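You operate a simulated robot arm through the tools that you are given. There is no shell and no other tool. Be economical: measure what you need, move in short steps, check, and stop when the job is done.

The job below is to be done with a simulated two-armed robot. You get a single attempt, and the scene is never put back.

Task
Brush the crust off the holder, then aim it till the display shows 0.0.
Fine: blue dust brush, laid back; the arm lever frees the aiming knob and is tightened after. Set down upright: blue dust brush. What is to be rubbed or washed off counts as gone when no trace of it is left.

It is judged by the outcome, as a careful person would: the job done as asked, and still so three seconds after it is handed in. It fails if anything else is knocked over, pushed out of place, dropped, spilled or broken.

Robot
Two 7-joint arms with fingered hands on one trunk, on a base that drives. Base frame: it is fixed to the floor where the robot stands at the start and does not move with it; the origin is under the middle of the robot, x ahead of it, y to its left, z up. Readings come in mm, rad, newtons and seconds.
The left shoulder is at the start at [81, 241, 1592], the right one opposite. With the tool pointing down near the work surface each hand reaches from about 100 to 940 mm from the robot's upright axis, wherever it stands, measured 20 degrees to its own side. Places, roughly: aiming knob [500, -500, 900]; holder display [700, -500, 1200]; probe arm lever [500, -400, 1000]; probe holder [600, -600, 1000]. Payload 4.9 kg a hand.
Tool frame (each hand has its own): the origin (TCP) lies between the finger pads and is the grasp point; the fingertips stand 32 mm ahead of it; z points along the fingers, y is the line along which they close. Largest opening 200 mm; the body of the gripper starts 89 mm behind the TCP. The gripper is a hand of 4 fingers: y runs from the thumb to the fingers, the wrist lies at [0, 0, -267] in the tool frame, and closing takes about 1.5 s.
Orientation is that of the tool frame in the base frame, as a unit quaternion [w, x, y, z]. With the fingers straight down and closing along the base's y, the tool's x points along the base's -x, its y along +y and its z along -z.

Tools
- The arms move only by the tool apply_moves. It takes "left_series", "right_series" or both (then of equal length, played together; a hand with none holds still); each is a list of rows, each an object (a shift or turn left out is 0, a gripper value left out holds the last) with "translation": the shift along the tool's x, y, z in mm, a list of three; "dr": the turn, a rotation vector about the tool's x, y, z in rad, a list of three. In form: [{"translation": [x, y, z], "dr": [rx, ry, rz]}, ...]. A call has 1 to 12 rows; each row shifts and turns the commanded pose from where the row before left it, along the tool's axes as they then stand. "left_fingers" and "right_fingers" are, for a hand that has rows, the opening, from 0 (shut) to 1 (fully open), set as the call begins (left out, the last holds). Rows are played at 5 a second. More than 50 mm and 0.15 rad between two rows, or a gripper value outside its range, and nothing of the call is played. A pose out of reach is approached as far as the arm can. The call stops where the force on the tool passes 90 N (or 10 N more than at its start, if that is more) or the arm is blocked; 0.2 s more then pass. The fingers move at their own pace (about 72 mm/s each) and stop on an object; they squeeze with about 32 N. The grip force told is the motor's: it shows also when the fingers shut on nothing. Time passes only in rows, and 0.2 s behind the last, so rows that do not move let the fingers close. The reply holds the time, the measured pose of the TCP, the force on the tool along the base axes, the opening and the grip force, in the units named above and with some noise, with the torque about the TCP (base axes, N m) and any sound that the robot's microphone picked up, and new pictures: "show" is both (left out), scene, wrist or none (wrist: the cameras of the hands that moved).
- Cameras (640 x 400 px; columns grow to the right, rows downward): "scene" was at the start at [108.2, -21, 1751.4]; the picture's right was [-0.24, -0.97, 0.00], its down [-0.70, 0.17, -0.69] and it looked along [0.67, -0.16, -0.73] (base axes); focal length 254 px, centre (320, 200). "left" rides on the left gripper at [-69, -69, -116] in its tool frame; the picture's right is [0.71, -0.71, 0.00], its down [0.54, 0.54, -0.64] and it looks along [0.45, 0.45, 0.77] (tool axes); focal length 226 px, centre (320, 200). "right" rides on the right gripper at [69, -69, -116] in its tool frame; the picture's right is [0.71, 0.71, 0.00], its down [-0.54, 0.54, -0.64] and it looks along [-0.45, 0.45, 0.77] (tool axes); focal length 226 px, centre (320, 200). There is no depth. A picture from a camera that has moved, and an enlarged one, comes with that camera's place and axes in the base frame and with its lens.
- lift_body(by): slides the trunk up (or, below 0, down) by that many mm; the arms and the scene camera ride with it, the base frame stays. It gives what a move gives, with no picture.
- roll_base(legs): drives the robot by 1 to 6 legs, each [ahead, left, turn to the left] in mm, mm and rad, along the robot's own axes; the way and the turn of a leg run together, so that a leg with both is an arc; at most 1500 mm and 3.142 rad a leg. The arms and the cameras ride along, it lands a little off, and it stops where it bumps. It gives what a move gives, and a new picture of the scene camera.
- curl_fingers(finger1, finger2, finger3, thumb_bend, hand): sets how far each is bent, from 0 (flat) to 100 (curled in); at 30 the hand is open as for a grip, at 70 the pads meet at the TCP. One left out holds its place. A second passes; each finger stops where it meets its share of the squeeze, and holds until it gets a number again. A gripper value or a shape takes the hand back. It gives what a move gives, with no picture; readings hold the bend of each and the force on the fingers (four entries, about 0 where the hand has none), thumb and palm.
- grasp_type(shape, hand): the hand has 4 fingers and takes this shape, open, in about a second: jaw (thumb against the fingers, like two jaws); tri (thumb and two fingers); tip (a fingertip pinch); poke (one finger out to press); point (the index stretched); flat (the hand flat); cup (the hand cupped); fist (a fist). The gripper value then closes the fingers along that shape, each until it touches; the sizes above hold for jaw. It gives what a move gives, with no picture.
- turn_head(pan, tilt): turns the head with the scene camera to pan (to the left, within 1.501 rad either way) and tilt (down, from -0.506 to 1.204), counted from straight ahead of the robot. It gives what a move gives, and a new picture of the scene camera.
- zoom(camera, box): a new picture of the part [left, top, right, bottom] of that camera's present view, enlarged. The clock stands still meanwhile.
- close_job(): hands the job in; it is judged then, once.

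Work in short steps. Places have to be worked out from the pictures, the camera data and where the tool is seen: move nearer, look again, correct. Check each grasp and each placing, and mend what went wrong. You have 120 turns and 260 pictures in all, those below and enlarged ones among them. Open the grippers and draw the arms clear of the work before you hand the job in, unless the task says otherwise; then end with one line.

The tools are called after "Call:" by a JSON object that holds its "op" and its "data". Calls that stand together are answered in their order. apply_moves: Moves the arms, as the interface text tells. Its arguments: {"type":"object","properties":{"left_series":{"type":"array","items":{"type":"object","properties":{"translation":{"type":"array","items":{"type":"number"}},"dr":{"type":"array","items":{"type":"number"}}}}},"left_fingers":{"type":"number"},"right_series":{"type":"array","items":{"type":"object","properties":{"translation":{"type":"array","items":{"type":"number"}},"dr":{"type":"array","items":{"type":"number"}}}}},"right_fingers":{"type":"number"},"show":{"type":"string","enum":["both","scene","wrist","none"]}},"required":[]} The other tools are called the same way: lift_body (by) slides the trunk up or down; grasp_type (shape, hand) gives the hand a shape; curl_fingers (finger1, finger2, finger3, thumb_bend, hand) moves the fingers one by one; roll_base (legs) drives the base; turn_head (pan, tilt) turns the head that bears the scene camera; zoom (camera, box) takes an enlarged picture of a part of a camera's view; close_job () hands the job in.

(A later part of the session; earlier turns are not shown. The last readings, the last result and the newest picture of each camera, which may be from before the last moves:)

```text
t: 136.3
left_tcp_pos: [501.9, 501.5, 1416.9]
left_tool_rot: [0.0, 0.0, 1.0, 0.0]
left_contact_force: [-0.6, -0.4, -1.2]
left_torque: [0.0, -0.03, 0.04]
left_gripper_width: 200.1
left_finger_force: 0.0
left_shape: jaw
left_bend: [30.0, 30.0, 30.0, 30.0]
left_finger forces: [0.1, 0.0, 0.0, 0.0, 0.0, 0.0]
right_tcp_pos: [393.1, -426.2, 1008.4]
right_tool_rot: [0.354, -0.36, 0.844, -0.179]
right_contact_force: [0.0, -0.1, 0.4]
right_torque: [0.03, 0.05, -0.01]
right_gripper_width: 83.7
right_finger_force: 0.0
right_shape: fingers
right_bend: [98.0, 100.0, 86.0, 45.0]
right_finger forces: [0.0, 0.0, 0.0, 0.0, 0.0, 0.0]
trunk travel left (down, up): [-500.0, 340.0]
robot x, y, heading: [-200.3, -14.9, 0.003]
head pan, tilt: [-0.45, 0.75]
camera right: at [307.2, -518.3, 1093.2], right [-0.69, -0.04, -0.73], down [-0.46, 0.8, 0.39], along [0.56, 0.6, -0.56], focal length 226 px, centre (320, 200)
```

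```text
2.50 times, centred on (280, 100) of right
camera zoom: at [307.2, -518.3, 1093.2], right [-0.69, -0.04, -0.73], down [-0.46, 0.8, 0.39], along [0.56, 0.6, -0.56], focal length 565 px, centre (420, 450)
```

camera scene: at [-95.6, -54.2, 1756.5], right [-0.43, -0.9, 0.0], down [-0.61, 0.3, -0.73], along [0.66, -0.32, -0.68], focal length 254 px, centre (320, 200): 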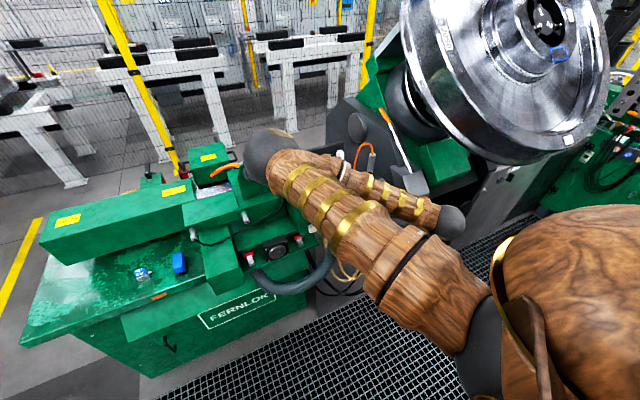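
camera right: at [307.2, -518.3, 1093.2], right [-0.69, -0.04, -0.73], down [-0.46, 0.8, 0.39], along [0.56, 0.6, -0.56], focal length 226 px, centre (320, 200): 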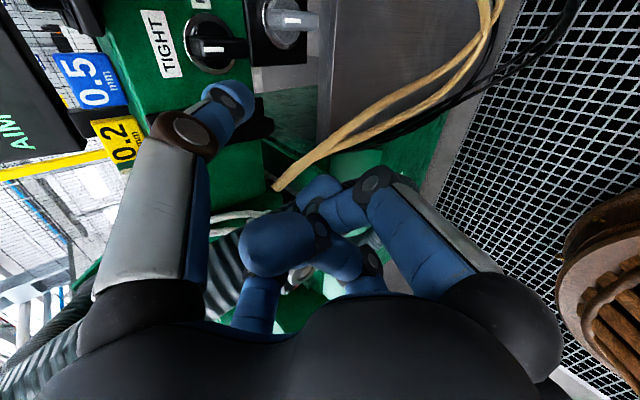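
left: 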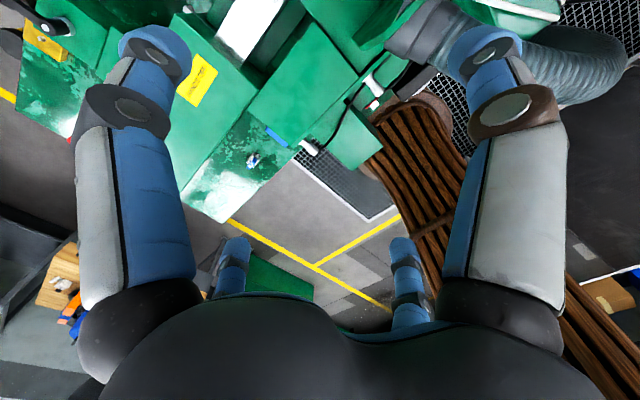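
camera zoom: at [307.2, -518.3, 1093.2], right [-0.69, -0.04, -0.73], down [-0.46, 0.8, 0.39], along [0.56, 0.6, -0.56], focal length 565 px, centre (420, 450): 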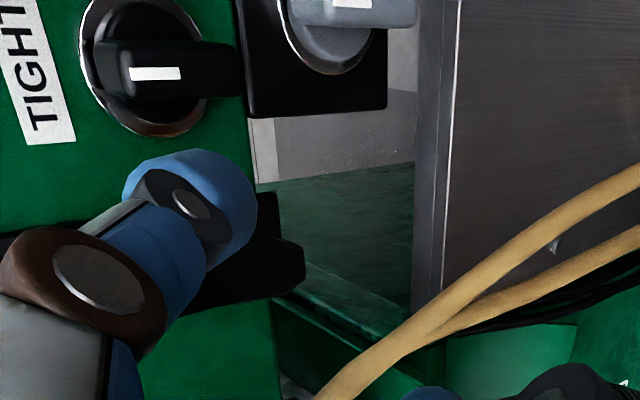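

The thumb tip is left of the pointer. I move it forward to the pointer's depth, level with its upper end.

Call:
{"op": "apply_moves", "data": {"right_series": [{"translation": [-8.5, -8.5, 9.2]}, {"translation": [-8.5, -8.5, 9.2]}, {}], "show": "none"}}

Call:
{"op": "zoom", "data": {"camera": "right", "box": [160, 0, 360, 160]}}

```text
t: 137.1
left_tcp_pos: [503.0, 498.2, 1418.3]
left_tool_rot: [-0.001, 0.002, 1.0, 0.0]
left_contact_force: [-0.4, 0.0, 0.1]
left_torque: [0.04, -0.01, -0.01]
left_gripper_width: 200.1
left_finger_force: 0.0
left_shape: jaw
left_bend: [30.0, 30.0, 30.0, 30.0]
left_finger forces: [0.0, 0.0, 0.0, 0.1, 0.1, 0.0]
right_tcp_pos: [421.6, -429.6, 1012.6]
right_tool_rot: [0.356, -0.357, 0.845, -0.179]
right_contact_force: [-0.8, -0.4, -0.6]
right_torque: [-0.01, -0.01, 0.04]
right_gripper_width: 84.0
right_finger_force: 0.0
right_shape: fingers
right_bend: [98.0, 100.0, 86.0, 45.0]
right_finger forces: [0.1, 0.0, 0.0, 0.0, 0.1, 0.0]
trunk travel left (down, up): [-500.0, 340.0]
robot x, y, heading: [-201.3, -16.8, 0.003]
head pan, tilt: [-0.45, 0.75]
```

```text
2.50 times, centred on (260, 80) of right
camera zoom: at [335.4, -521.9, 1097.0], right [-0.68, -0.04, -0.73], down [-0.46, 0.8, 0.39], along [0.57, 0.6, -0.56], focal length 565 px, centre (470, 500)
```

zoom: 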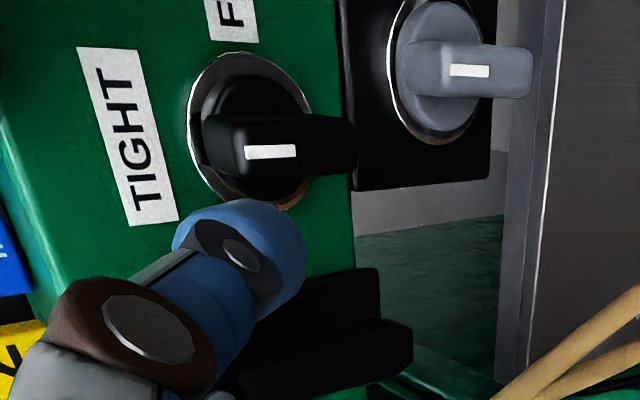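

The tip is just left of the pointer's upper half. I push it to the right in small steps.

Call:
{"op": "apply_moves", "data": {"right_series": [{"translation": [3.5, -5.6, -1]}, {"translation": [4, -5.6, -1]}, {"translation": [5, -5, 0.4]}, {"translation": [5, -5, 0.4]}, {}], "show": "none"}}

Call:
{"op": "zoom", "data": {"camera": "right", "box": [160, 0, 360, 160]}}

```text
t: 138.3
left_tcp_pos: [503.0, 498.5, 1416.9]
left_tool_rot: [-0.001, 0.001, 1.0, 0.0]
left_contact_force: [-0.2, 0.6, -0.5]
left_torque: [-0.02, 0.0, 0.01]
left_gripper_width: 199.7
left_finger_force: 0.1
left_shape: jaw
left_bend: [30.0, 30.0, 30.0, 30.0]
left_finger forces: [0.1, 0.0, 0.1, 0.0, 0.0, 0.0]
right_tcp_pos: [421.8, -456.2, 1017.2]
right_tool_rot: [0.354, -0.358, 0.845, -0.181]
right_contact_force: [0.3, -0.3, -0.4]
right_torque: [0.01, -0.01, 0.01]
right_gripper_width: 83.8
right_finger_force: 0.0
right_shape: fingers
right_bend: [98.0, 100.0, 86.0, 45.0]
right_finger forces: [0.0, 0.0, 0.0, 0.1, 0.0, 0.0]
trunk travel left (down, up): [-500.0, 340.0]
robot x, y, heading: [-197.9, -14.5, -0.0]
head pan, tilt: [-0.45, 0.75]
```

```text
2.50 times, centred on (260, 80) of right
camera zoom: at [336.1, -548.9, 1101.9], right [-0.68, -0.04, -0.73], down [-0.46, 0.8, 0.39], along [0.57, 0.6, -0.56], focal length 565 px, centre (470, 500)
```

zoom: 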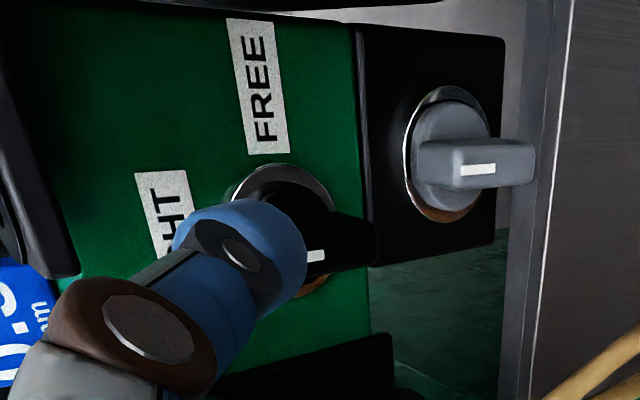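

The tip passed in front of the pointer without touching; it needs to be deeper. I back out left, go 22 mm further in, and check.

Call:
{"op": "apply_moves", "data": {"right_series": [{"translation": [-10, 10, -1]}, {"translation": [-8.5, 11, 1]}, {"translation": [-5.5, -5.5, 8]}, {"translation": [-5.5, -5.5, 8]}, {}], "show": "none"}}

Call:
{"op": "zoom", "data": {"camera": "right", "box": [160, 0, 360, 160]}}

```text
t: 139.5
left_tcp_pos: [501.8, 499.8, 1416.2]
left_tool_rot: [0.0, 0.0, 1.0, 0.0]
left_contact_force: [0.6, 0.4, 0.1]
left_torque: [-0.01, -0.01, 0.01]
left_gripper_width: 199.9
left_finger_force: 0.1
left_shape: jaw
left_bend: [30.0, 30.0, 30.0, 30.0]
left_finger forces: [0.1, 0.1, 0.0, 0.0, 0.1, 0.0]
right_tcp_pos: [444.3, -429.8, 1014.9]
right_tool_rot: [0.355, -0.358, 0.845, -0.18]
right_contact_force: [0.3, -0.3, -0.4]
right_torque: [-0.01, -0.01, 0.0]
right_gripper_width: 83.7
right_finger_force: 0.0
right_shape: fingers
right_bend: [98.0, 100.0, 86.0, 45.0]
right_finger forces: [0.0, 0.0, 0.1, 0.0, 0.0, 0.0]
trunk travel left (down, up): [-500.0, 340.0]
robot x, y, heading: [-200.1, -18.0, -0.002]
head pan, tilt: [-0.45, 0.75]
```

```text
2.50 times, centred on (260, 80) of right
camera zoom: at [357.4, -522.6, 1100.4], right [-0.69, -0.04, -0.73], down [-0.46, 0.8, 0.39], along [0.57, 0.6, -0.56], focal length 565 px, centre (470, 500)
```

zoom: 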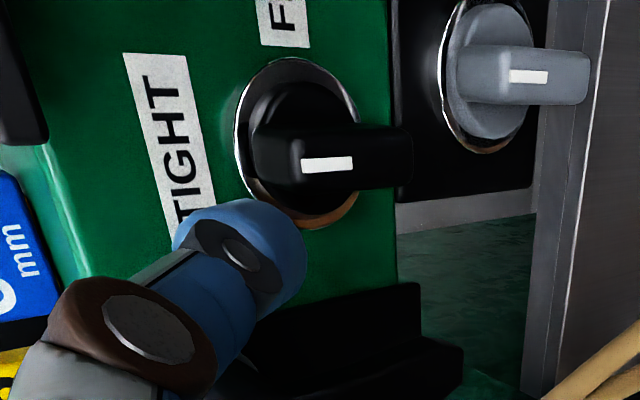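

Call:
{"op": "apply_moves", "data": {"right_series": [{"translation": [-2.5, -2.4, 3.6]}, {"translation": [-2.5, -2.4, 3.6]}, {"translation": [-2.5, -2.4, 3.6]}, {"translation": [-2.5, -2.4, 3.6]}, {}], "show": "none"}}

Call:
{"op": "zoom", "data": {"camera": "right", "box": [160, 0, 360, 160]}}

```text
t: 140.7
left_tcp_pos: [500.5, 497.4, 1419.2]
left_tool_rot: [0.0, 0.001, 1.0, 0.001]
left_contact_force: [0.8, -0.4, 0.2]
left_torque: [-0.01, 0.0, -0.02]
left_gripper_width: 199.8
left_finger_force: 0.1
left_shape: jaw
left_bend: [30.0, 30.0, 30.0, 30.0]
left_finger forces: [0.0, 0.1, 0.0, 0.0, 0.0, 0.0]
right_tcp_pos: [461.0, -431.0, 1014.7]
right_tool_rot: [0.354, -0.357, 0.845, -0.181]
right_contact_force: [-14.8, -3.3, 3.1]
right_torque: [-0.05, -0.38, -0.86]
right_gripper_width: 81.1
right_finger_force: 6.9
right_shape: fingers
right_bend: [98.0, 100.0, 86.0, 45.0]
right_finger forces: [0.0, 0.1, 0.0, 0.1, 13.8, 0.0]
trunk travel left (down, up): [-500.0, 340.0]
robot x, y, heading: [-200.9, -18.6, -0.001]
head pan, tilt: [-0.45, 0.75]
```

```text
2.50 times, centred on (260, 80) of right
camera zoom: at [375.1, -522.9, 1100.6], right [-0.69, -0.04, -0.73], down [-0.46, 0.8, 0.39], along [0.57, 0.6, -0.56], focal length 565 px, centre (470, 500)
```

zoom: 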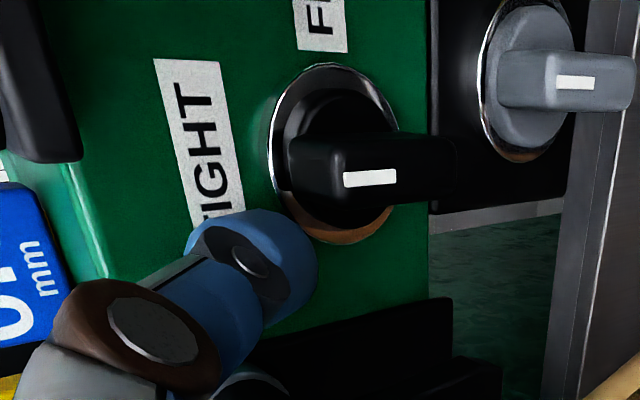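

Contact with the face calibrates the tip: about TCP + (67,−45,+13). So earlier it had passed above the pointer. I back off 20 mm, drop 13 mm, then push right.

Call:
{"op": "apply_moves", "data": {"right_series": [{"translation": [8, 8.4, -2.8]}, {"translation": [8, 8.4, -2.8]}, {"translation": [4.4, -4.1, 0.3]}, {"translation": [4.4, -4.1, 0.3]}, {"translation": [4.4, -4.1, 0.3]}, {}], "show": "none"}}

Call:
{"op": "zoom", "data": {"camera": "right", "box": [160, 0, 360, 160]}}

```text
t: 142.1
left_tcp_pos: [502.0, 503.6, 1416.2]
left_tool_rot: [0.0, 0.0, 1.0, 0.0]
left_contact_force: [-0.1, -0.1, 0.0]
left_torque: [0.02, 0.02, -0.03]
left_gripper_width: 199.9
left_finger_force: 0.0
left_shape: jaw
left_bend: [30.0, 30.0, 30.0, 30.0]
left_finger forces: [0.1, 0.1, 0.0, 0.0, 0.0, 0.1]
right_tcp_pos: [445.4, -443.3, 1004.4]
right_tool_rot: [0.357, -0.36, 0.843, -0.18]
right_contact_force: [3.8, 15.0, 9.0]
right_torque: [-0.63, -0.57, 1.14]
right_gripper_width: 79.6
right_finger_force: 8.4
right_shape: fingers
right_bend: [98.0, 100.0, 86.0, 46.0]
right_finger forces: [0.1, 0.1, 0.0, 0.1, 17.9, 0.0]
trunk travel left (down, up): [-500.0, 340.0]
robot x, y, heading: [-201.9, -12.5, 0.002]
head pan, tilt: [-0.45, 0.75]
```

```text
2.50 times, centred on (260, 80) of right
camera zoom: at [360.0, -535.1, 1088.0], right [-0.68, -0.04, -0.73], down [-0.46, 0.8, 0.39], along [0.56, 0.6, -0.56], focal length 565 px, centre (470, 500)
```

zoom: 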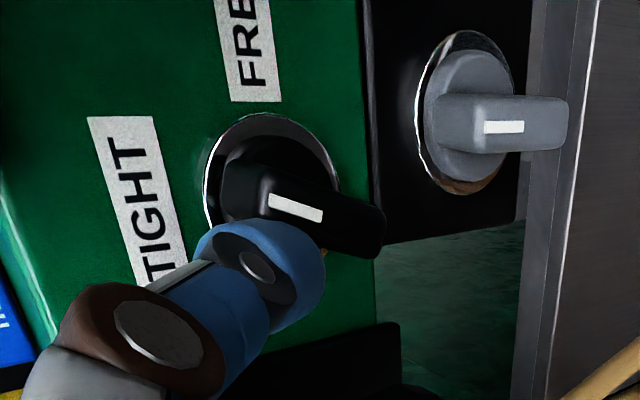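

It turns. I keep pushing along the arc.

Call:
{"op": "apply_moves", "data": {"right_series": [{"translation": [4.1, -2.8, 0.9]}, {"translation": [4.1, -2.8, 0.9]}, {"translation": [4.4, -2.5, 1.3]}, {"translation": [4.4, -2.5, 1.3]}, {}], "show": "none"}}

Call:
{"op": "zoom", "data": {"camera": "right", "box": [160, 0, 360, 160]}}

```text
t: 143.3
left_tcp_pos: [500.2, 502.1, 1418.3]
left_tool_rot: [0.0, 0.001, 1.0, -0.001]
left_contact_force: [-0.2, 0.9, 0.7]
left_torque: [0.01, -0.04, 0.04]
left_gripper_width: 199.8
left_finger_force: 0.1
left_shape: jaw
left_bend: [30.0, 30.0, 30.0, 30.0]
left_finger forces: [0.0, 0.1, 0.1, 0.1, 0.0, 0.0]
right_tcp_pos: [442.7, -465.4, 1000.2]
right_tool_rot: [0.356, -0.357, 0.844, -0.181]
right_contact_force: [-3.4, 10.6, 15.9]
right_torque: [-0.99, -1.02, 0.5]
right_gripper_width: 84.2
right_finger_force: 8.2
right_shape: fingers
right_bend: [98.0, 100.0, 86.0, 44.0]
right_finger forces: [0.1, 0.0, 0.0, 0.1, 16.6, 0.0]
trunk travel left (down, up): [-500.0, 340.0]
robot x, y, heading: [-204.0, -19.4, -0.003]
head pan, tilt: [-0.45, 0.75]
```

```text
2.50 times, centred on (260, 80) of right
camera zoom: at [356.5, -557.6, 1084.5], right [-0.68, -0.04, -0.73], down [-0.46, 0.8, 0.39], along [0.57, 0.6, -0.56], focal length 565 px, centre (470, 500)
```

zoom: 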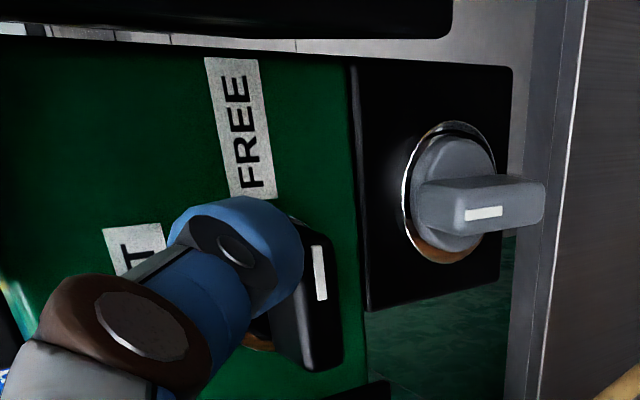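

The pointer is nearly at FREE. I press its right end down a bit more to reach the stop.

Call:
{"op": "apply_moves", "data": {"right_series": [{"translation": [3.5, 0, 2.5]}, {"translation": [2, 2, 2.7]}, {}], "show": "none"}}

Call:
{"op": "zoom", "data": {"camera": "right", "box": [160, 0, 360, 160]}}

Call:
{"op": "zoom", "data": {"camera": "scene", "box": [290, 130, 400, 215]}}

```text
t: 144.1
left_tcp_pos: [496.2, 507.5, 1417.2]
left_tool_rot: [0.001, 0.0, 1.0, -0.003]
left_contact_force: [-0.9, -0.1, 0.4]
left_torque: [-0.03, 0.01, -0.01]
left_gripper_width: 199.9
left_finger_force: 0.0
left_shape: jaw
left_bend: [30.0, 30.0, 30.0, 30.0]
left_finger forces: [0.1, 0.0, 0.0, 0.0, 0.0, 0.1]
right_tcp_pos: [441.0, -463.4, 995.5]
right_tool_rot: [0.357, -0.36, 0.842, -0.184]
right_contact_force: [-9.5, 25.9, 43.7]
right_torque: [-2.81, -2.78, 1.01]
right_gripper_width: 87.2
right_finger_force: 21.9
right_shape: fingers
right_bend: [98.0, 100.0, 86.0, 42.0]
right_finger forces: [0.0, 0.0, 0.1, 0.0, 43.9, 0.0]
trunk travel left (down, up): [-500.0, 340.0]
robot x, y, heading: [-200.7, -18.8, -0.0]
head pan, tilt: [-0.45, 0.75]
```

```text
2.50 times, centred on (260, 80) of right
camera zoom: at [355.2, -556.2, 1080.1], right [-0.68, -0.04, -0.73], down [-0.47, 0.8, 0.38], along [0.57, 0.6, -0.56], focal length 565 px, centre (470, 500)
```

zoom: 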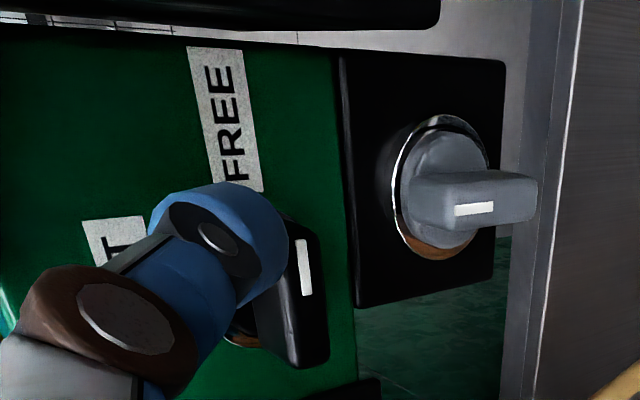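

```text
4.71 times, centred on (345, 172) of scene
camera zoom: at [-102.3, -46.6, 1757.3], right [-0.43, -0.9, 0.0], down [-0.61, 0.29, -0.74], along [0.66, -0.32, -0.68], focal length 1198 px, centre (202, 329)
```

zoom: 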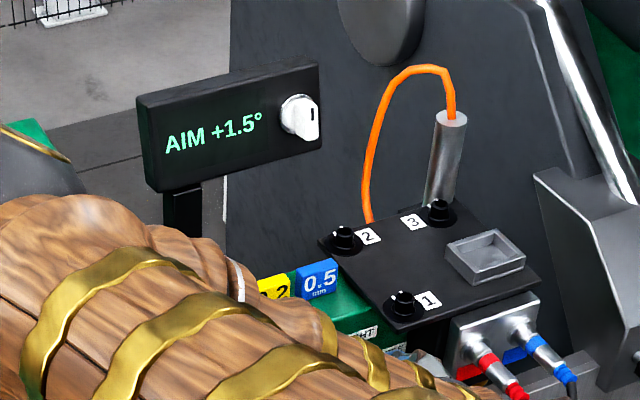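

The pointer is firmly at its FREE stop. I lift off, retract, and move down in front of the grey aiming knob, left of its pointer.

Call:
{"op": "apply_moves", "data": {"right_series": [{"translation": [-5.6, -6.7, -8.2]}, {"translation": [13.5, 13.2, -20]}, {"translation": [13.5, 13.2, -20]}, {"translation": [14, 22.8, 24.4]}, {"translation": [14, 22.8, 24.4]}, {"translation": [-11.3, -11, 16.7]}, {}], "show": "wrist"}}

Call:
{"op": "zoom", "data": {"camera": "right", "box": [160, 0, 360, 160]}}

```text
t: 145.7
left_tcp_pos: [502.1, 501.4, 1416.5]
left_tool_rot: [-0.001, 0.001, 1.0, 0.0]
left_contact_force: [0.4, 0.1, 0.4]
left_torque: [0.01, 0.03, -0.02]
left_gripper_width: 200.2
left_finger_force: 0.1
left_shape: jaw
left_bend: [30.0, 30.0, 30.0, 30.0]
left_finger forces: [0.0, 0.0, 0.0, 0.1, 0.1, 0.0]
right_tcp_pos: [413.0, -471.2, 936.1]
right_tool_rot: [0.355, -0.358, 0.845, -0.179]
right_contact_force: [-0.2, 0.2, 0.2]
right_torque: [-0.01, 0.02, -0.02]
right_gripper_width: 83.9
right_finger_force: 0.0
right_shape: fingers
right_bend: [98.0, 100.0, 86.0, 45.0]
right_finger forces: [0.0, 0.0, 0.0, 0.0, 0.1, 0.1]
right hand out of reach, approached as far as the arm can: row 5
trunk travel left (down, up): [-500.0, 340.0]
robot x, y, heading: [-201.0, -16.6, -0.001]
head pan, tilt: [-0.45, 0.75]
camera right: at [328.2, -564.1, 1021.4], right [-0.69, -0.04, -0.73], down [-0.46, 0.8, 0.39], along [0.56, 0.6, -0.56], focal length 226 px, centre (320, 200)
```

right: 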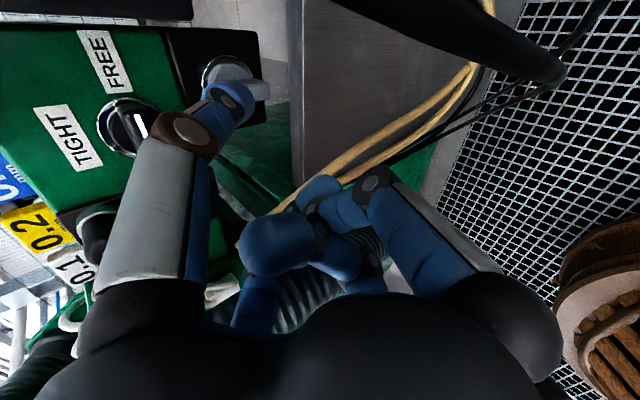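

```text
2.50 times, centred on (260, 80) of right
camera zoom: at [328.2, -564.1, 1021.4], right [-0.69, -0.04, -0.73], down [-0.46, 0.8, 0.39], along [0.56, 0.6, -0.56], focal length 565 px, centre (470, 500)
```

zoom: 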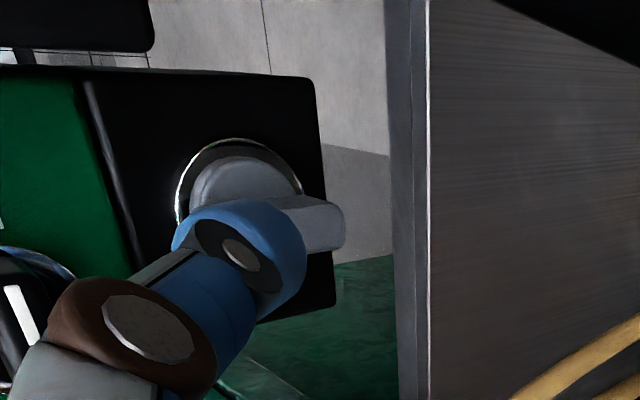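

Call:
{"op": "apply_moves", "data": {"right_series": [{"translation": [-10.8, 12, 0.6]}, {"translation": [-6.9, -6.7, 10.2]}, {}], "show": "none"}}

Call:
{"op": "zoom", "data": {"camera": "right", "box": [160, 0, 360, 160]}}

```text
t: 146.5
left_tcp_pos: [501.9, 499.5, 1418.4]
left_tool_rot: [0.001, 0.001, 1.0, -0.001]
left_contact_force: [0.1, -0.7, 0.4]
left_torque: [0.04, 0.02, -0.01]
left_gripper_width: 200.0
left_finger_force: 0.0
left_shape: jaw
left_bend: [30.0, 30.0, 30.0, 30.0]
left_finger forces: [0.1, 0.0, 0.1, 0.1, 0.0, 0.0]
right_tcp_pos: [430.6, -466.2, 940.9]
right_tool_rot: [0.355, -0.358, 0.845, -0.18]
right_contact_force: [-2.9, 1.9, 4.9]
right_torque: [-0.21, -0.34, -0.07]
right_gripper_width: 83.7
right_finger_force: 2.5
right_shape: fingers
right_bend: [98.0, 100.0, 86.0, 45.0]
right_finger forces: [0.1, 0.0, 0.0, 0.0, 5.1, 0.1]
right hand out of reach, approached as far as the arm can: row 1
trunk travel left (down, up): [-500.0, 340.0]
robot x, y, heading: [-198.3, -17.3, -0.001]
head pan, tilt: [-0.45, 0.75]
```

```text
2.50 times, centred on (260, 80) of right
camera zoom: at [344.8, -557.7, 1024.6], right [-0.69, -0.04, -0.73], down [-0.46, 0.79, 0.39], along [0.56, 0.61, -0.56], focal length 565 px, centre (470, 500)
```

zoom: 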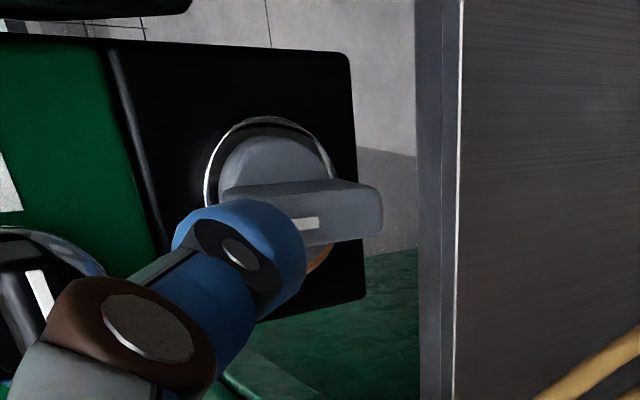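

The arm is at its lower reach here. I retract, lower the trunk 70 mm, and come back up to the same place with more reach.

Call:
{"op": "apply_moves", "data": {"right_series": [{"translation": [17, 16.5, -25]}, {"translation": [10, 10, -15]}, {"translation": [-16, -19, -23.5]}, {"translation": [-16, -19, -23.5]}, {}], "show": "none"}}

Call:
{"op": "lift_body", "data": {"by": -70}}

Call:
{"op": "zoom", "data": {"camera": "right", "box": [80, 0, 400, 200]}}

Call:
{"op": "zoom", "data": {"camera": "scene", "box": [280, 90, 420, 200]}}

```text
t: 147.7
left_tcp_pos: [503.1, 498.0, 1417.6]
left_tool_rot: [0.0, 0.002, 1.0, 0.001]
left_contact_force: [1.2, 0.8, -0.1]
left_torque: [0.01, -0.01, -0.01]
left_gripper_width: 199.8
left_finger_force: 0.0
left_shape: jaw
left_bend: [30.0, 30.0, 30.0, 30.0]
left_finger forces: [0.1, 0.0, 0.1, 0.1, 0.0, 0.1]
right_tcp_pos: [377.1, -468.8, 1009.9]
right_tool_rot: [0.354, -0.358, 0.845, -0.18]
right_contact_force: [0.3, 0.4, -0.4]
right_torque: [-0.01, -0.03, 0.02]
right_gripper_width: 83.8
right_finger_force: 0.1
right_shape: fingers
right_bend: [98.0, 100.0, 86.0, 45.0]
right_finger forces: [0.0, 0.0, 0.1, 0.0, 0.0, 0.0]
right hand out of reach, approached as far as the arm can: row 2
trunk travel left (down, up): [-500.0, 340.0]
robot x, y, heading: [-201.7, -17.8, -0.0]
head pan, tilt: [-0.45, 0.75]
```

```text
t: 148.8
left_tcp_pos: [503.2, 499.4, 1346.6]
left_tool_rot: [0.001, 0.001, 1.0, 0.0]
left_contact_force: [0.0, -0.6, -0.3]
left_torque: [0.03, -0.06, 0.03]
left_gripper_width: 199.7
left_finger_force: 0.0
left_shape: jaw
left_bend: [30.0, 30.0, 30.0, 30.0]
left_finger forces: [0.0, 0.1, 0.1, 0.0, 0.0, 0.0]
right_tcp_pos: [374.9, -469.5, 942.2]
right_tool_rot: [0.354, -0.358, 0.845, -0.181]
right_contact_force: [0.1, 0.3, 1.3]
right_torque: [0.0, -0.01, -0.02]
right_gripper_width: 83.8
right_finger_force: 0.1
right_shape: fingers
right_bend: [98.0, 100.0, 86.0, 45.0]
right_finger forces: [0.0, 0.0, 0.0, 0.1, 0.0, 0.1]
trunk travel left (down, up): [-430.0, 410.0]
robot x, y, heading: [-202.0, -20.3, 0.002]
head pan, tilt: [-0.45, 0.75]
```

```text
2.00 times, centred on (240, 100) of right
camera zoom: at [290.1, -560.6, 1026.8], right [-0.68, -0.04, -0.73], down [-0.46, 0.8, 0.39], along [0.57, 0.6, -0.56], focal length 452 px, centre (480, 400)
```

zoom: 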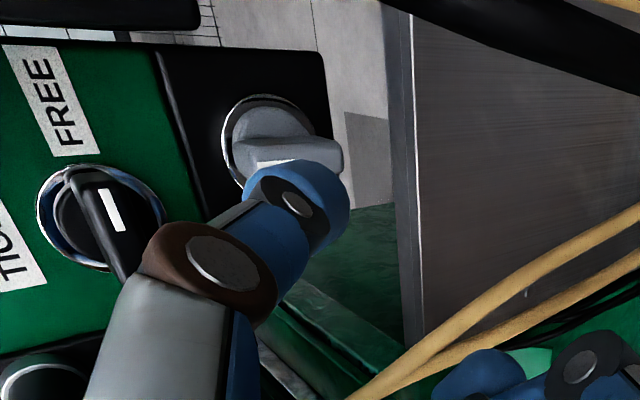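

```text
3.64 times, centred on (350, 145) of scene
camera zoom: at [-95.4, -55.3, 1686.5], right [-0.43, -0.9, 0.0], down [-0.61, 0.3, -0.73], along [0.66, -0.32, -0.68], focal length 926 px, centre (211, 400)
```

zoom: 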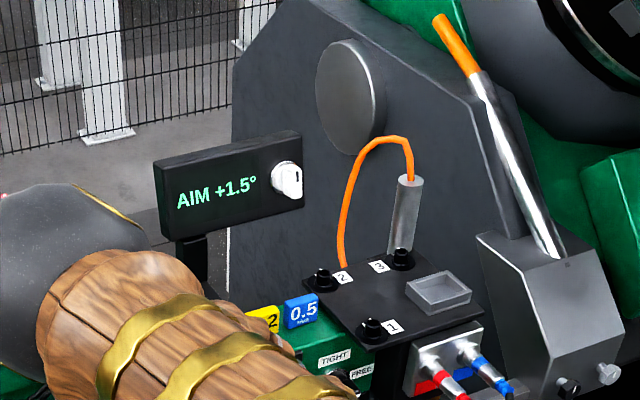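

The black pointer stands at FREE. I approach the grey knob again: left of its pointer, then in.

Call:
{"op": "apply_moves", "data": {"right_series": [{"translation": [-8, 17, 5.4]}, {"translation": [-12.8, -12.4, 18.9]}, {"translation": [-12.8, -12.4, 18.9]}, {}], "show": "none"}}

Call:
{"op": "zoom", "data": {"camera": "right", "box": [160, 0, 360, 160]}}

```text
t: 149.8
left_tcp_pos: [501.7, 498.8, 1347.4]
left_tool_rot: [0.001, 0.001, 1.0, 0.0]
left_contact_force: [-0.3, -0.3, 0.1]
left_torque: [0.02, 0.02, 0.01]
left_gripper_width: 199.9
left_finger_force: 0.1
left_shape: jaw
left_bend: [30.0, 30.0, 30.0, 30.0]
left_finger forces: [0.0, 0.0, 0.0, 0.0, 0.0, 0.0]
right_tcp_pos: [429.6, -449.9, 931.7]
right_tool_rot: [0.355, -0.358, 0.845, -0.18]
right_contact_force: [0.3, 0.0, 0.1]
right_torque: [0.0, 0.0, -0.01]
right_gripper_width: 83.5
right_finger_force: 0.0
right_shape: fingers
right_bend: [98.0, 100.0, 86.0, 45.0]
right_finger forces: [0.1, 0.0, 0.0, 0.0, 0.0, 0.1]
trunk travel left (down, up): [-430.0, 410.0]
robot x, y, heading: [-201.3, -18.8, -0.002]
head pan, tilt: [-0.45, 0.75]
```

```text
2.50 times, centred on (260, 80) of right
camera zoom: at [343.7, -541.9, 1016.5], right [-0.68, -0.04, -0.73], down [-0.46, 0.8, 0.39], along [0.57, 0.6, -0.56], focal length 565 px, centre (470, 500)
```

zoom: 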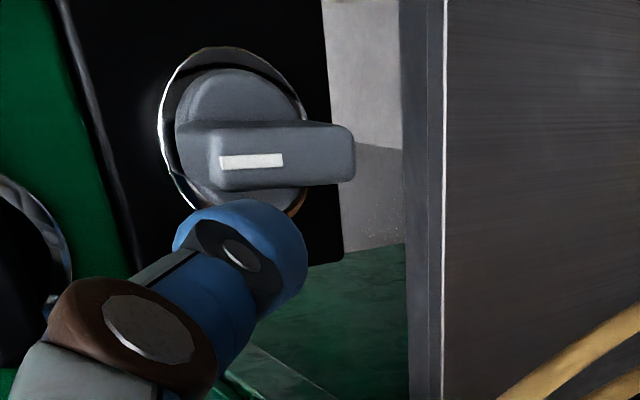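

Same relative position as the successful push before. I push right gently, then check the display.

Call:
{"op": "apply_moves", "data": {"right_series": [{"translation": [2.9, -2.7, 0.2]}, {"translation": [2.9, -2.7, 0.2]}, {"translation": [2.9, -2.7, 0.2]}, {}], "show": "none"}}

Call:
{"op": "zoom", "data": {"camera": "right", "box": [160, 0, 360, 160]}}

Call:
{"op": "zoom", "data": {"camera": "scene", "box": [300, 100, 370, 150]}}

```text
t: 150.8
left_tcp_pos: [502.8, 499.8, 1347.0]
left_tool_rot: [-0.001, 0.0, 1.0, 0.0]
left_contact_force: [0.7, -0.1, -0.5]
left_torque: [0.02, 0.02, 0.0]
left_gripper_width: 199.7
left_finger_force: 0.0
left_shape: jaw
left_bend: [30.0, 30.0, 30.0, 30.0]
left_finger forces: [0.0, 0.1, 0.1, 0.0, 0.1, 0.0]
right_tcp_pos: [428.5, -462.9, 932.9]
right_tool_rot: [0.354, -0.358, 0.845, -0.181]
right_contact_force: [-0.9, -0.3, -0.2]
right_torque: [-0.02, -0.01, 0.02]
right_gripper_width: 83.8
right_finger_force: 0.0
right_shape: fingers
right_bend: [98.0, 100.0, 86.0, 45.0]
right_finger forces: [0.0, 0.0, 0.0, 0.0, 0.1, 0.0]
trunk travel left (down, up): [-430.0, 410.0]
robot x, y, heading: [-198.7, -19.1, -0.004]
head pan, tilt: [-0.45, 0.75]
```

```text
2.50 times, centred on (260, 80) of right
camera zoom: at [341.8, -554.7, 1017.3], right [-0.68, -0.04, -0.73], down [-0.46, 0.8, 0.39], along [0.57, 0.6, -0.56], focal length 565 px, centre (470, 500)
```

zoom: 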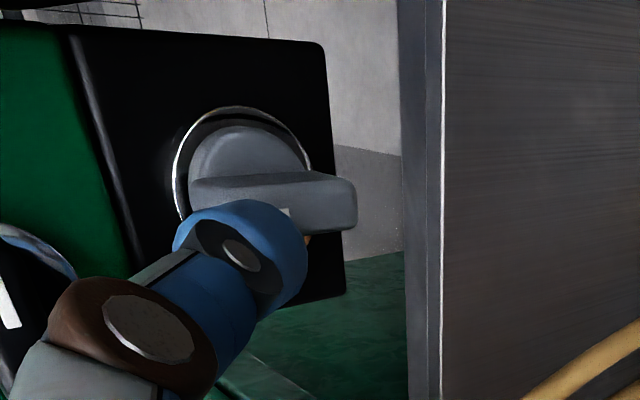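

```text
8.00 times, centred on (335, 125) of scene
camera zoom: at [-94.9, -55.2, 1686.4], right [-0.43, -0.9, 0.0], down [-0.61, 0.3, -0.73], along [0.66, -0.32, -0.68], focal length 2036 px, centre (200, 800)
```

zoom: 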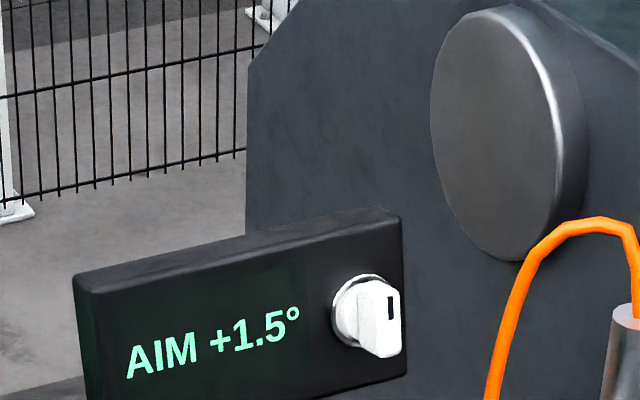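

Still slightly shallow compared with the black knob's case. I back out, go 15 mm deeper, and push again.

Call:
{"op": "apply_moves", "data": {"right_series": [{"translation": [-10.2, 9.5, -0.7]}, {"translation": [-7.4, -7.2, 10.9]}, {"translation": [2.9, -2.7, 0.2]}, {"translation": [2.9, -2.7, 0.2]}, {"translation": [2.2, -2, 0.2]}, {}], "show": "none"}}

Call:
{"op": "zoom", "data": {"camera": "right", "box": [160, 0, 360, 160]}}

Call:
{"op": "zoom", "data": {"camera": "scene", "box": [300, 100, 370, 150]}}

```text
t: 152.2
left_tcp_pos: [502.6, 501.0, 1346.2]
left_tool_rot: [-0.001, 0.001, 1.0, -0.001]
left_contact_force: [-0.5, -0.7, 0.2]
left_torque: [-0.01, -0.01, 0.0]
left_gripper_width: 199.9
left_finger_force: 0.0
left_shape: jaw
left_bend: [30.0, 30.0, 30.0, 30.0]
left_finger forces: [0.0, 0.1, 0.1, 0.0, 0.0, 0.1]
right_tcp_pos: [444.2, -457.4, 933.9]
right_tool_rot: [0.357, -0.358, 0.844, -0.18]
right_contact_force: [3.8, 11.9, 3.1]
right_torque: [-0.35, -0.17, 0.85]
right_gripper_width: 79.3
right_finger_force: 6.2
right_shape: fingers
right_bend: [98.0, 100.0, 86.0, 47.0]
right_finger forces: [0.1, 0.0, 0.1, 0.0, 12.3, 0.0]
trunk travel left (down, up): [-430.0, 410.0]
robot x, y, heading: [-202.1, -18.0, 0.004]
head pan, tilt: [-0.45, 0.75]
```

```text
2.50 times, centred on (260, 80) of right
camera zoom: at [358.7, -550.2, 1017.7], right [-0.68, -0.04, -0.73], down [-0.46, 0.8, 0.39], along [0.56, 0.6, -0.56], focal length 565 px, centre (470, 500)
```

zoom: 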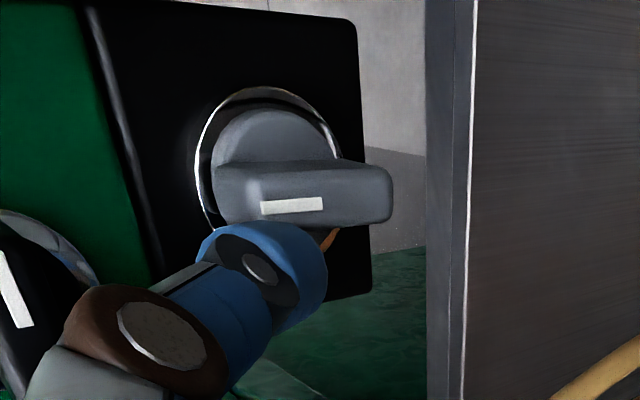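

```text
8.00 times, centred on (335, 125) of scene
camera zoom: at [-95.1, -53.5, 1686.5], right [-0.43, -0.9, 0.0], down [-0.61, 0.3, -0.73], along [0.66, -0.32, -0.68], focal length 2036 px, centre (200, 800)
```

zoom: 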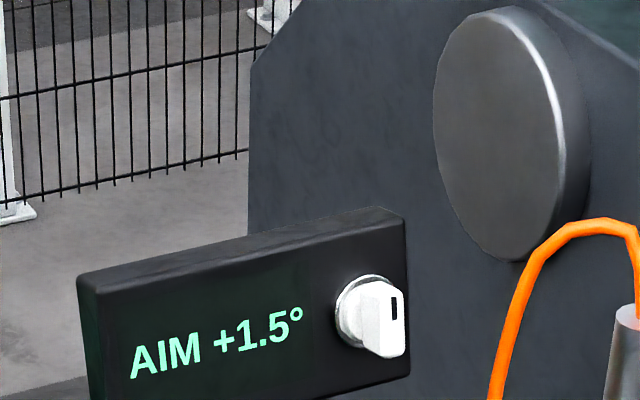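

Contact at 12 N, not yet turning. I push a few mm more.

Call:
{"op": "apply_moves", "data": {"right_series": [{"translation": [2.2, -2, 0.2]}, {"translation": [2.2, -2, 0.2]}, {}], "show": "none"}}

Call:
{"op": "zoom", "data": {"camera": "right", "box": [160, 0, 360, 160]}}

Call:
{"op": "zoom", "data": {"camera": "scene", "box": [300, 100, 370, 150]}}

```text
t: 153.0
left_tcp_pos: [501.8, 504.0, 1345.6]
left_tool_rot: [0.0, 0.0, 1.0, -0.002]
left_contact_force: [0.0, -0.6, -0.4]
left_torque: [0.01, 0.0, -0.03]
left_gripper_width: 199.9
left_finger_force: 0.1
left_shape: jaw
left_bend: [30.0, 30.0, 30.0, 30.0]
left_finger forces: [0.0, 0.1, 0.1, 0.1, 0.1, 0.0]
right_tcp_pos: [443.6, -461.3, 933.5]
right_tool_rot: [0.355, -0.359, 0.844, -0.181]
right_contact_force: [4.7, 23.5, 8.0]
right_torque: [-0.76, -0.39, 1.55]
right_gripper_width: 75.4
right_finger_force: 11.6
right_shape: fingers
right_bend: [98.0, 100.0, 86.0, 48.0]
right_finger forces: [0.1, 0.0, 0.0, 0.1, 23.8, 0.0]
trunk travel left (down, up): [-430.0, 410.0]
robot x, y, heading: [-200.3, -20.9, -0.002]
head pan, tilt: [-0.45, 0.75]
```

```text
2.50 times, centred on (260, 80) of right
camera zoom: at [359.0, -554.3, 1018.0], right [-0.68, -0.04, -0.73], down [-0.46, 0.8, 0.39], along [0.56, 0.6, -0.56], focal length 565 px, centre (470, 500)
```

zoom: 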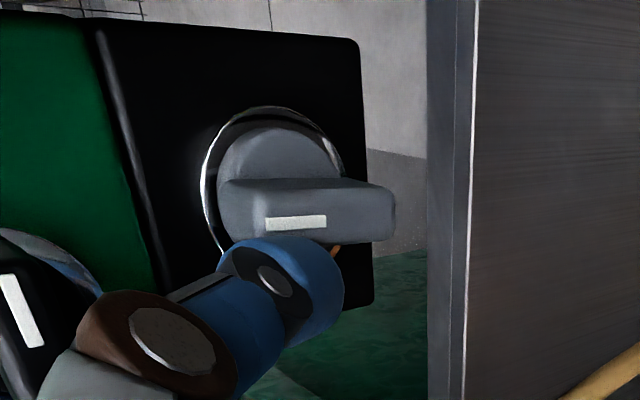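

```text
8.00 times, centred on (335, 125) of scene
camera zoom: at [-95.3, -51.1, 1686.6], right [-0.43, -0.9, 0.0], down [-0.61, 0.29, -0.73], along [0.66, -0.32, -0.68], focal length 2036 px, centre (200, 800)
```

zoom: 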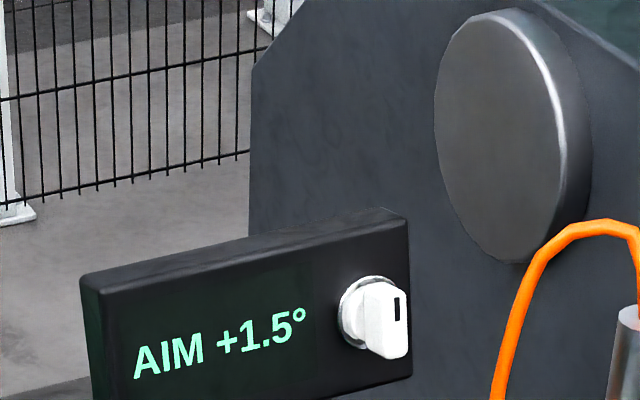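

The push is close to the knob's centre, so there's little leverage. I back off, go 7 mm higher, and push nearer the pointer's end.

Call:
{"op": "apply_moves", "data": {"right_series": [{"translation": [-6.6, 6.1, -0.4]}, {"translation": [-3.3, -3.9, -4.8]}, {"translation": [4.4, -4.1, 0.3]}, {"translation": [3.7, -3.4, 0.3]}, {"translation": [2.2, -2, 0.2]}, {}], "show": "none"}}

Call:
{"op": "zoom", "data": {"camera": "right", "box": [160, 0, 360, 160]}}

Call:
{"op": "zoom", "data": {"camera": "scene", "box": [300, 100, 370, 150]}}

```text
t: 154.4
left_tcp_pos: [501.3, 501.2, 1345.5]
left_tool_rot: [0.001, 0.001, 1.0, -0.001]
left_contact_force: [-0.5, 0.3, 0.3]
left_torque: [0.01, 0.01, 0.0]
left_gripper_width: 200.1
left_finger_force: 0.1
left_shape: jaw
left_bend: [30.0, 30.0, 30.0, 30.0]
left_finger forces: [0.1, 0.1, 0.0, 0.0, 0.1, 0.1]
right_tcp_pos: [444.1, -469.2, 941.4]
right_tool_rot: [0.356, -0.359, 0.844, -0.181]
right_contact_force: [-6.6, 16.2, 5.0]
right_torque: [-0.25, -0.27, 0.56]
right_gripper_width: 70.9
right_finger_force: 8.8
right_shape: fingers
right_bend: [98.0, 100.0, 86.0, 49.0]
right_finger forces: [0.0, 0.0, 0.0, 0.0, 17.5, 0.1]
trunk travel left (down, up): [-430.0, 410.0]
robot x, y, heading: [-203.5, -18.3, 0.003]
head pan, tilt: [-0.45, 0.75]
```

```text
2.50 times, centred on (260, 80) of right
camera zoom: at [357.3, -561.5, 1026.2], right [-0.68, -0.04, -0.73], down [-0.46, 0.8, 0.39], along [0.57, 0.6, -0.56], focal length 565 px, centre (470, 500)
```

zoom: 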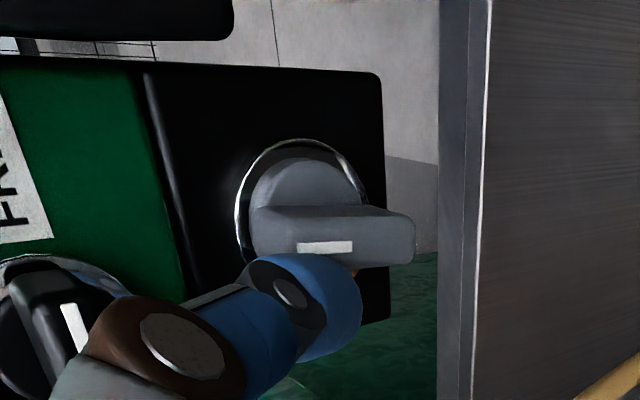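

```text
8.00 times, centred on (335, 125) of scene
camera zoom: at [-96.8, -52.4, 1686.6], right [-0.43, -0.9, 0.0], down [-0.61, 0.29, -0.73], along [0.66, -0.32, -0.68], focal length 2036 px, centre (200, 800)
```

zoom: 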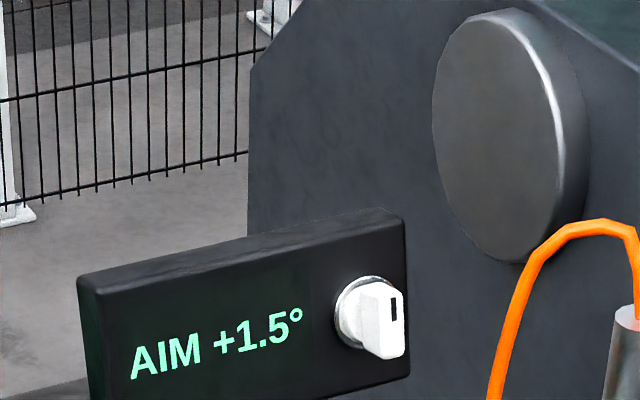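

The thumb yields when pushed this way. Loaded from the other side it is stiffer, so I go round to the pointer's right side and try pushing its upper end to the left.

Call:
{"op": "apply_moves", "data": {"right_series": [{"translation": [-3.7, 3.4, -0.2]}, {"translation": [22.2, 21.5, -32.7]}, {"translation": [26.4, -24.4, 1.8]}, {"translation": [3.7, -3.4, 0.2]}, {"translation": [-11.1, -10.7, 16.4]}, {"translation": [-11.1, -10.7, 16.4]}, {}], "show": "none"}}

Call:
{"op": "zoom", "data": {"camera": "right", "box": [160, 0, 360, 160]}}

```text
t: 156.0
left_tcp_pos: [503.2, 499.6, 1346.7]
left_tool_rot: [0.0, 0.001, 1.0, 0.001]
left_contact_force: [0.1, 0.2, -0.6]
left_torque: [-0.02, 0.01, -0.04]
left_gripper_width: 199.8
left_finger_force: 0.1
left_shape: jaw
left_bend: [30.0, 30.0, 30.0, 30.0]
left_finger forces: [0.0, 0.1, 0.1, 0.0, 0.0, 0.1]
right_tcp_pos: [444.3, -505.0, 936.6]
right_tool_rot: [0.355, -0.358, 0.845, -0.18]
right_contact_force: [-0.9, 4.0, -0.3]
right_torque: [-0.09, -0.01, 0.13]
right_gripper_width: 81.1
right_finger_force: 2.5
right_shape: fingers
right_bend: [98.0, 100.0, 86.0, 46.0]
right_finger forces: [0.1, 0.1, 0.0, 0.0, 4.1, 0.0]
trunk travel left (down, up): [-430.0, 410.0]
robot x, y, heading: [-200.1, -12.8, -0.001]
head pan, tilt: [-0.45, 0.75]
```

```text
2.50 times, centred on (260, 80) of right
camera zoom: at [358.1, -597.5, 1022.0], right [-0.69, -0.04, -0.73], down [-0.46, 0.8, 0.39], along [0.56, 0.6, -0.56], focal length 565 px, centre (470, 500)
```

zoom: 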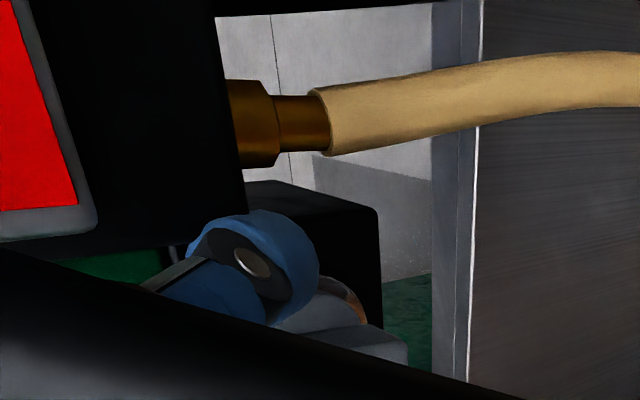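

Call:
{"op": "apply_moves", "data": {"right_series": [{"translation": [-3.7, 3.4, -0.2]}, {"translation": [-3.7, 3.4, -0.2]}, {"translation": [-3.7, 3.4, -0.2]}, {"translation": [-3.7, 3.4, -0.2]}, {}], "show": "none"}}

Call:
{"op": "zoom", "data": {"camera": "right", "box": [160, 0, 360, 160]}}

Call:
{"op": "zoom", "data": {"camera": "scene", "box": [300, 100, 370, 150]}}

```text
t: 157.2
left_tcp_pos: [502.6, 497.9, 1347.6]
left_tool_rot: [-0.001, 0.001, 1.0, -0.001]
left_contact_force: [0.4, 1.0, 0.2]
left_torque: [0.01, 0.0, -0.01]
left_gripper_width: 200.1
left_finger_force: 0.1
left_shape: jaw
left_bend: [30.0, 30.0, 30.0, 30.0]
left_finger forces: [0.0, 0.1, 0.0, 0.1, 0.1, 0.0]
right_tcp_pos: [443.8, -486.1, 939.6]
right_tool_rot: [0.354, -0.358, 0.845, -0.181]
right_contact_force: [-1.1, -1.5, -0.2]
right_torque: [0.04, -0.02, -0.1]
right_gripper_width: 84.5
right_finger_force: 1.0
right_shape: fingers
right_bend: [98.0, 100.0, 86.0, 45.0]
right_finger forces: [0.0, 0.0, 0.1, 0.0, 1.7, 0.0]
trunk travel left (down, up): [-430.0, 410.0]
robot x, y, heading: [-202.2, -20.0, -0.0]
head pan, tilt: [-0.45, 0.75]
```

```text
2.50 times, centred on (260, 80) of right
camera zoom: at [357.3, -578.2, 1023.4], right [-0.69, -0.04, -0.73], down [-0.46, 0.8, 0.39], along [0.57, 0.6, -0.56], focal length 565 px, centre (470, 500)
```

zoom: 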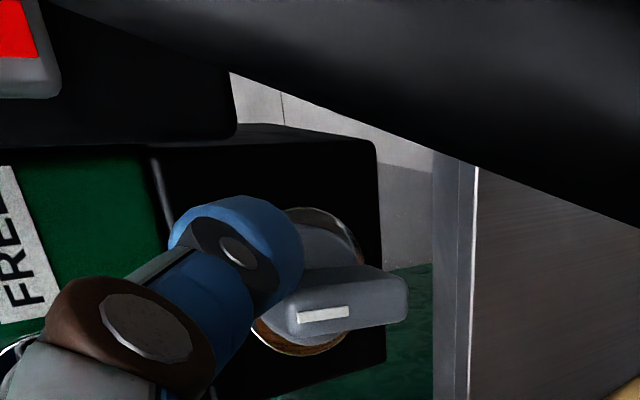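

```text
8.00 times, centred on (335, 125) of scene
camera zoom: at [-95.1, -56.1, 1686.4], right [-0.44, -0.9, 0.0], down [-0.61, 0.3, -0.73], along [0.66, -0.32, -0.68], focal length 2036 px, centre (200, 800)
```

zoom: 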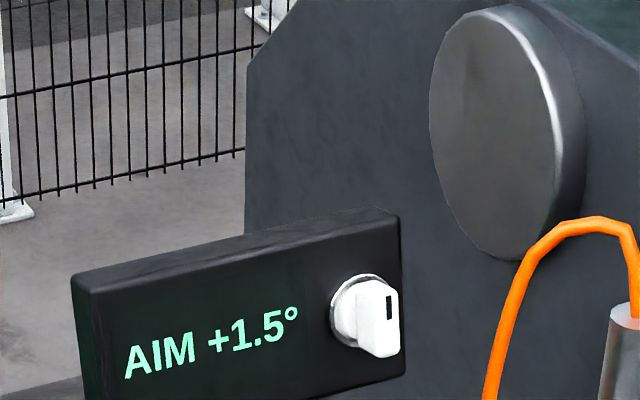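

Touching now. I push left further.

Call:
{"op": "apply_moves", "data": {"right_series": [{"translation": [-3.7, 3.4, -0.2]}, {"translation": [-3.7, 3.4, -0.2]}, {}], "show": "none"}}

Call:
{"op": "zoom", "data": {"camera": "right", "box": [160, 0, 360, 160]}}

Call:
{"op": "zoom", "data": {"camera": "scene", "box": [300, 100, 370, 150]}}

```text
t: 158.0
left_tcp_pos: [501.7, 498.1, 1348.2]
left_tool_rot: [0.0, 0.001, 1.0, 0.0]
left_contact_force: [-1.0, -0.3, -0.4]
left_torque: [0.03, -0.02, 0.04]
left_gripper_width: 199.9
left_finger_force: 0.0
left_shape: jaw
left_bend: [30.0, 30.0, 30.0, 30.0]
left_finger forces: [0.0, 0.0, 0.1, 0.0, 0.1, 0.0]
right_tcp_pos: [443.3, -476.6, 939.7]
right_tool_rot: [0.355, -0.358, 0.845, -0.18]
right_contact_force: [-1.3, -4.1, 4.6]
right_torque: [-0.18, -0.26, -0.3]
right_gripper_width: 88.1
right_finger_force: 2.6
right_shape: fingers
right_bend: [98.0, 100.0, 86.0, 43.0]
right_finger forces: [0.0, 0.0, 0.0, 0.0, 5.2, 0.0]
trunk travel left (down, up): [-430.0, 410.0]
robot x, y, heading: [-200.3, -14.6, 0.001]
head pan, tilt: [-0.45, 0.75]
```

```text
2.50 times, centred on (260, 80) of right
camera zoom: at [357.4, -568.8, 1024.1], right [-0.68, -0.04, -0.73], down [-0.46, 0.8, 0.39], along [0.57, 0.6, -0.56], focal length 565 px, centre (470, 500)
```

zoom: 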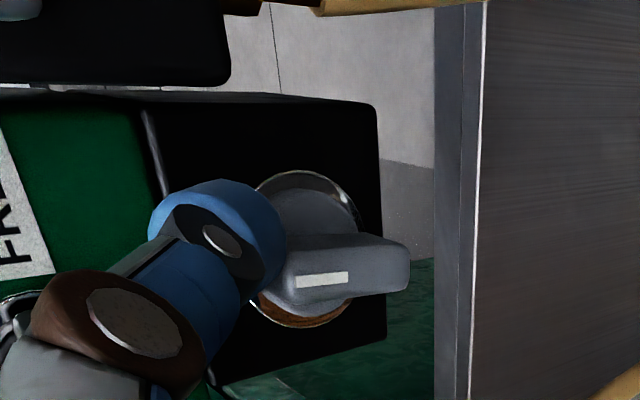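

```text
8.00 times, centred on (335, 125) of scene
camera zoom: at [-95.6, -55.8, 1686.5], right [-0.43, -0.9, 0.0], down [-0.61, 0.3, -0.73], along [0.66, -0.32, -0.68], focal length 2036 px, centre (200, 800)
```

zoom: 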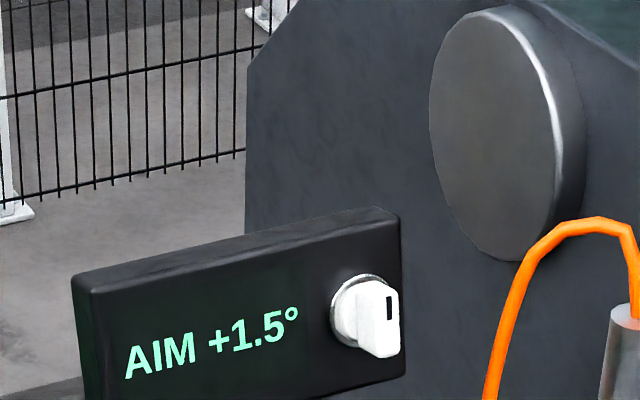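

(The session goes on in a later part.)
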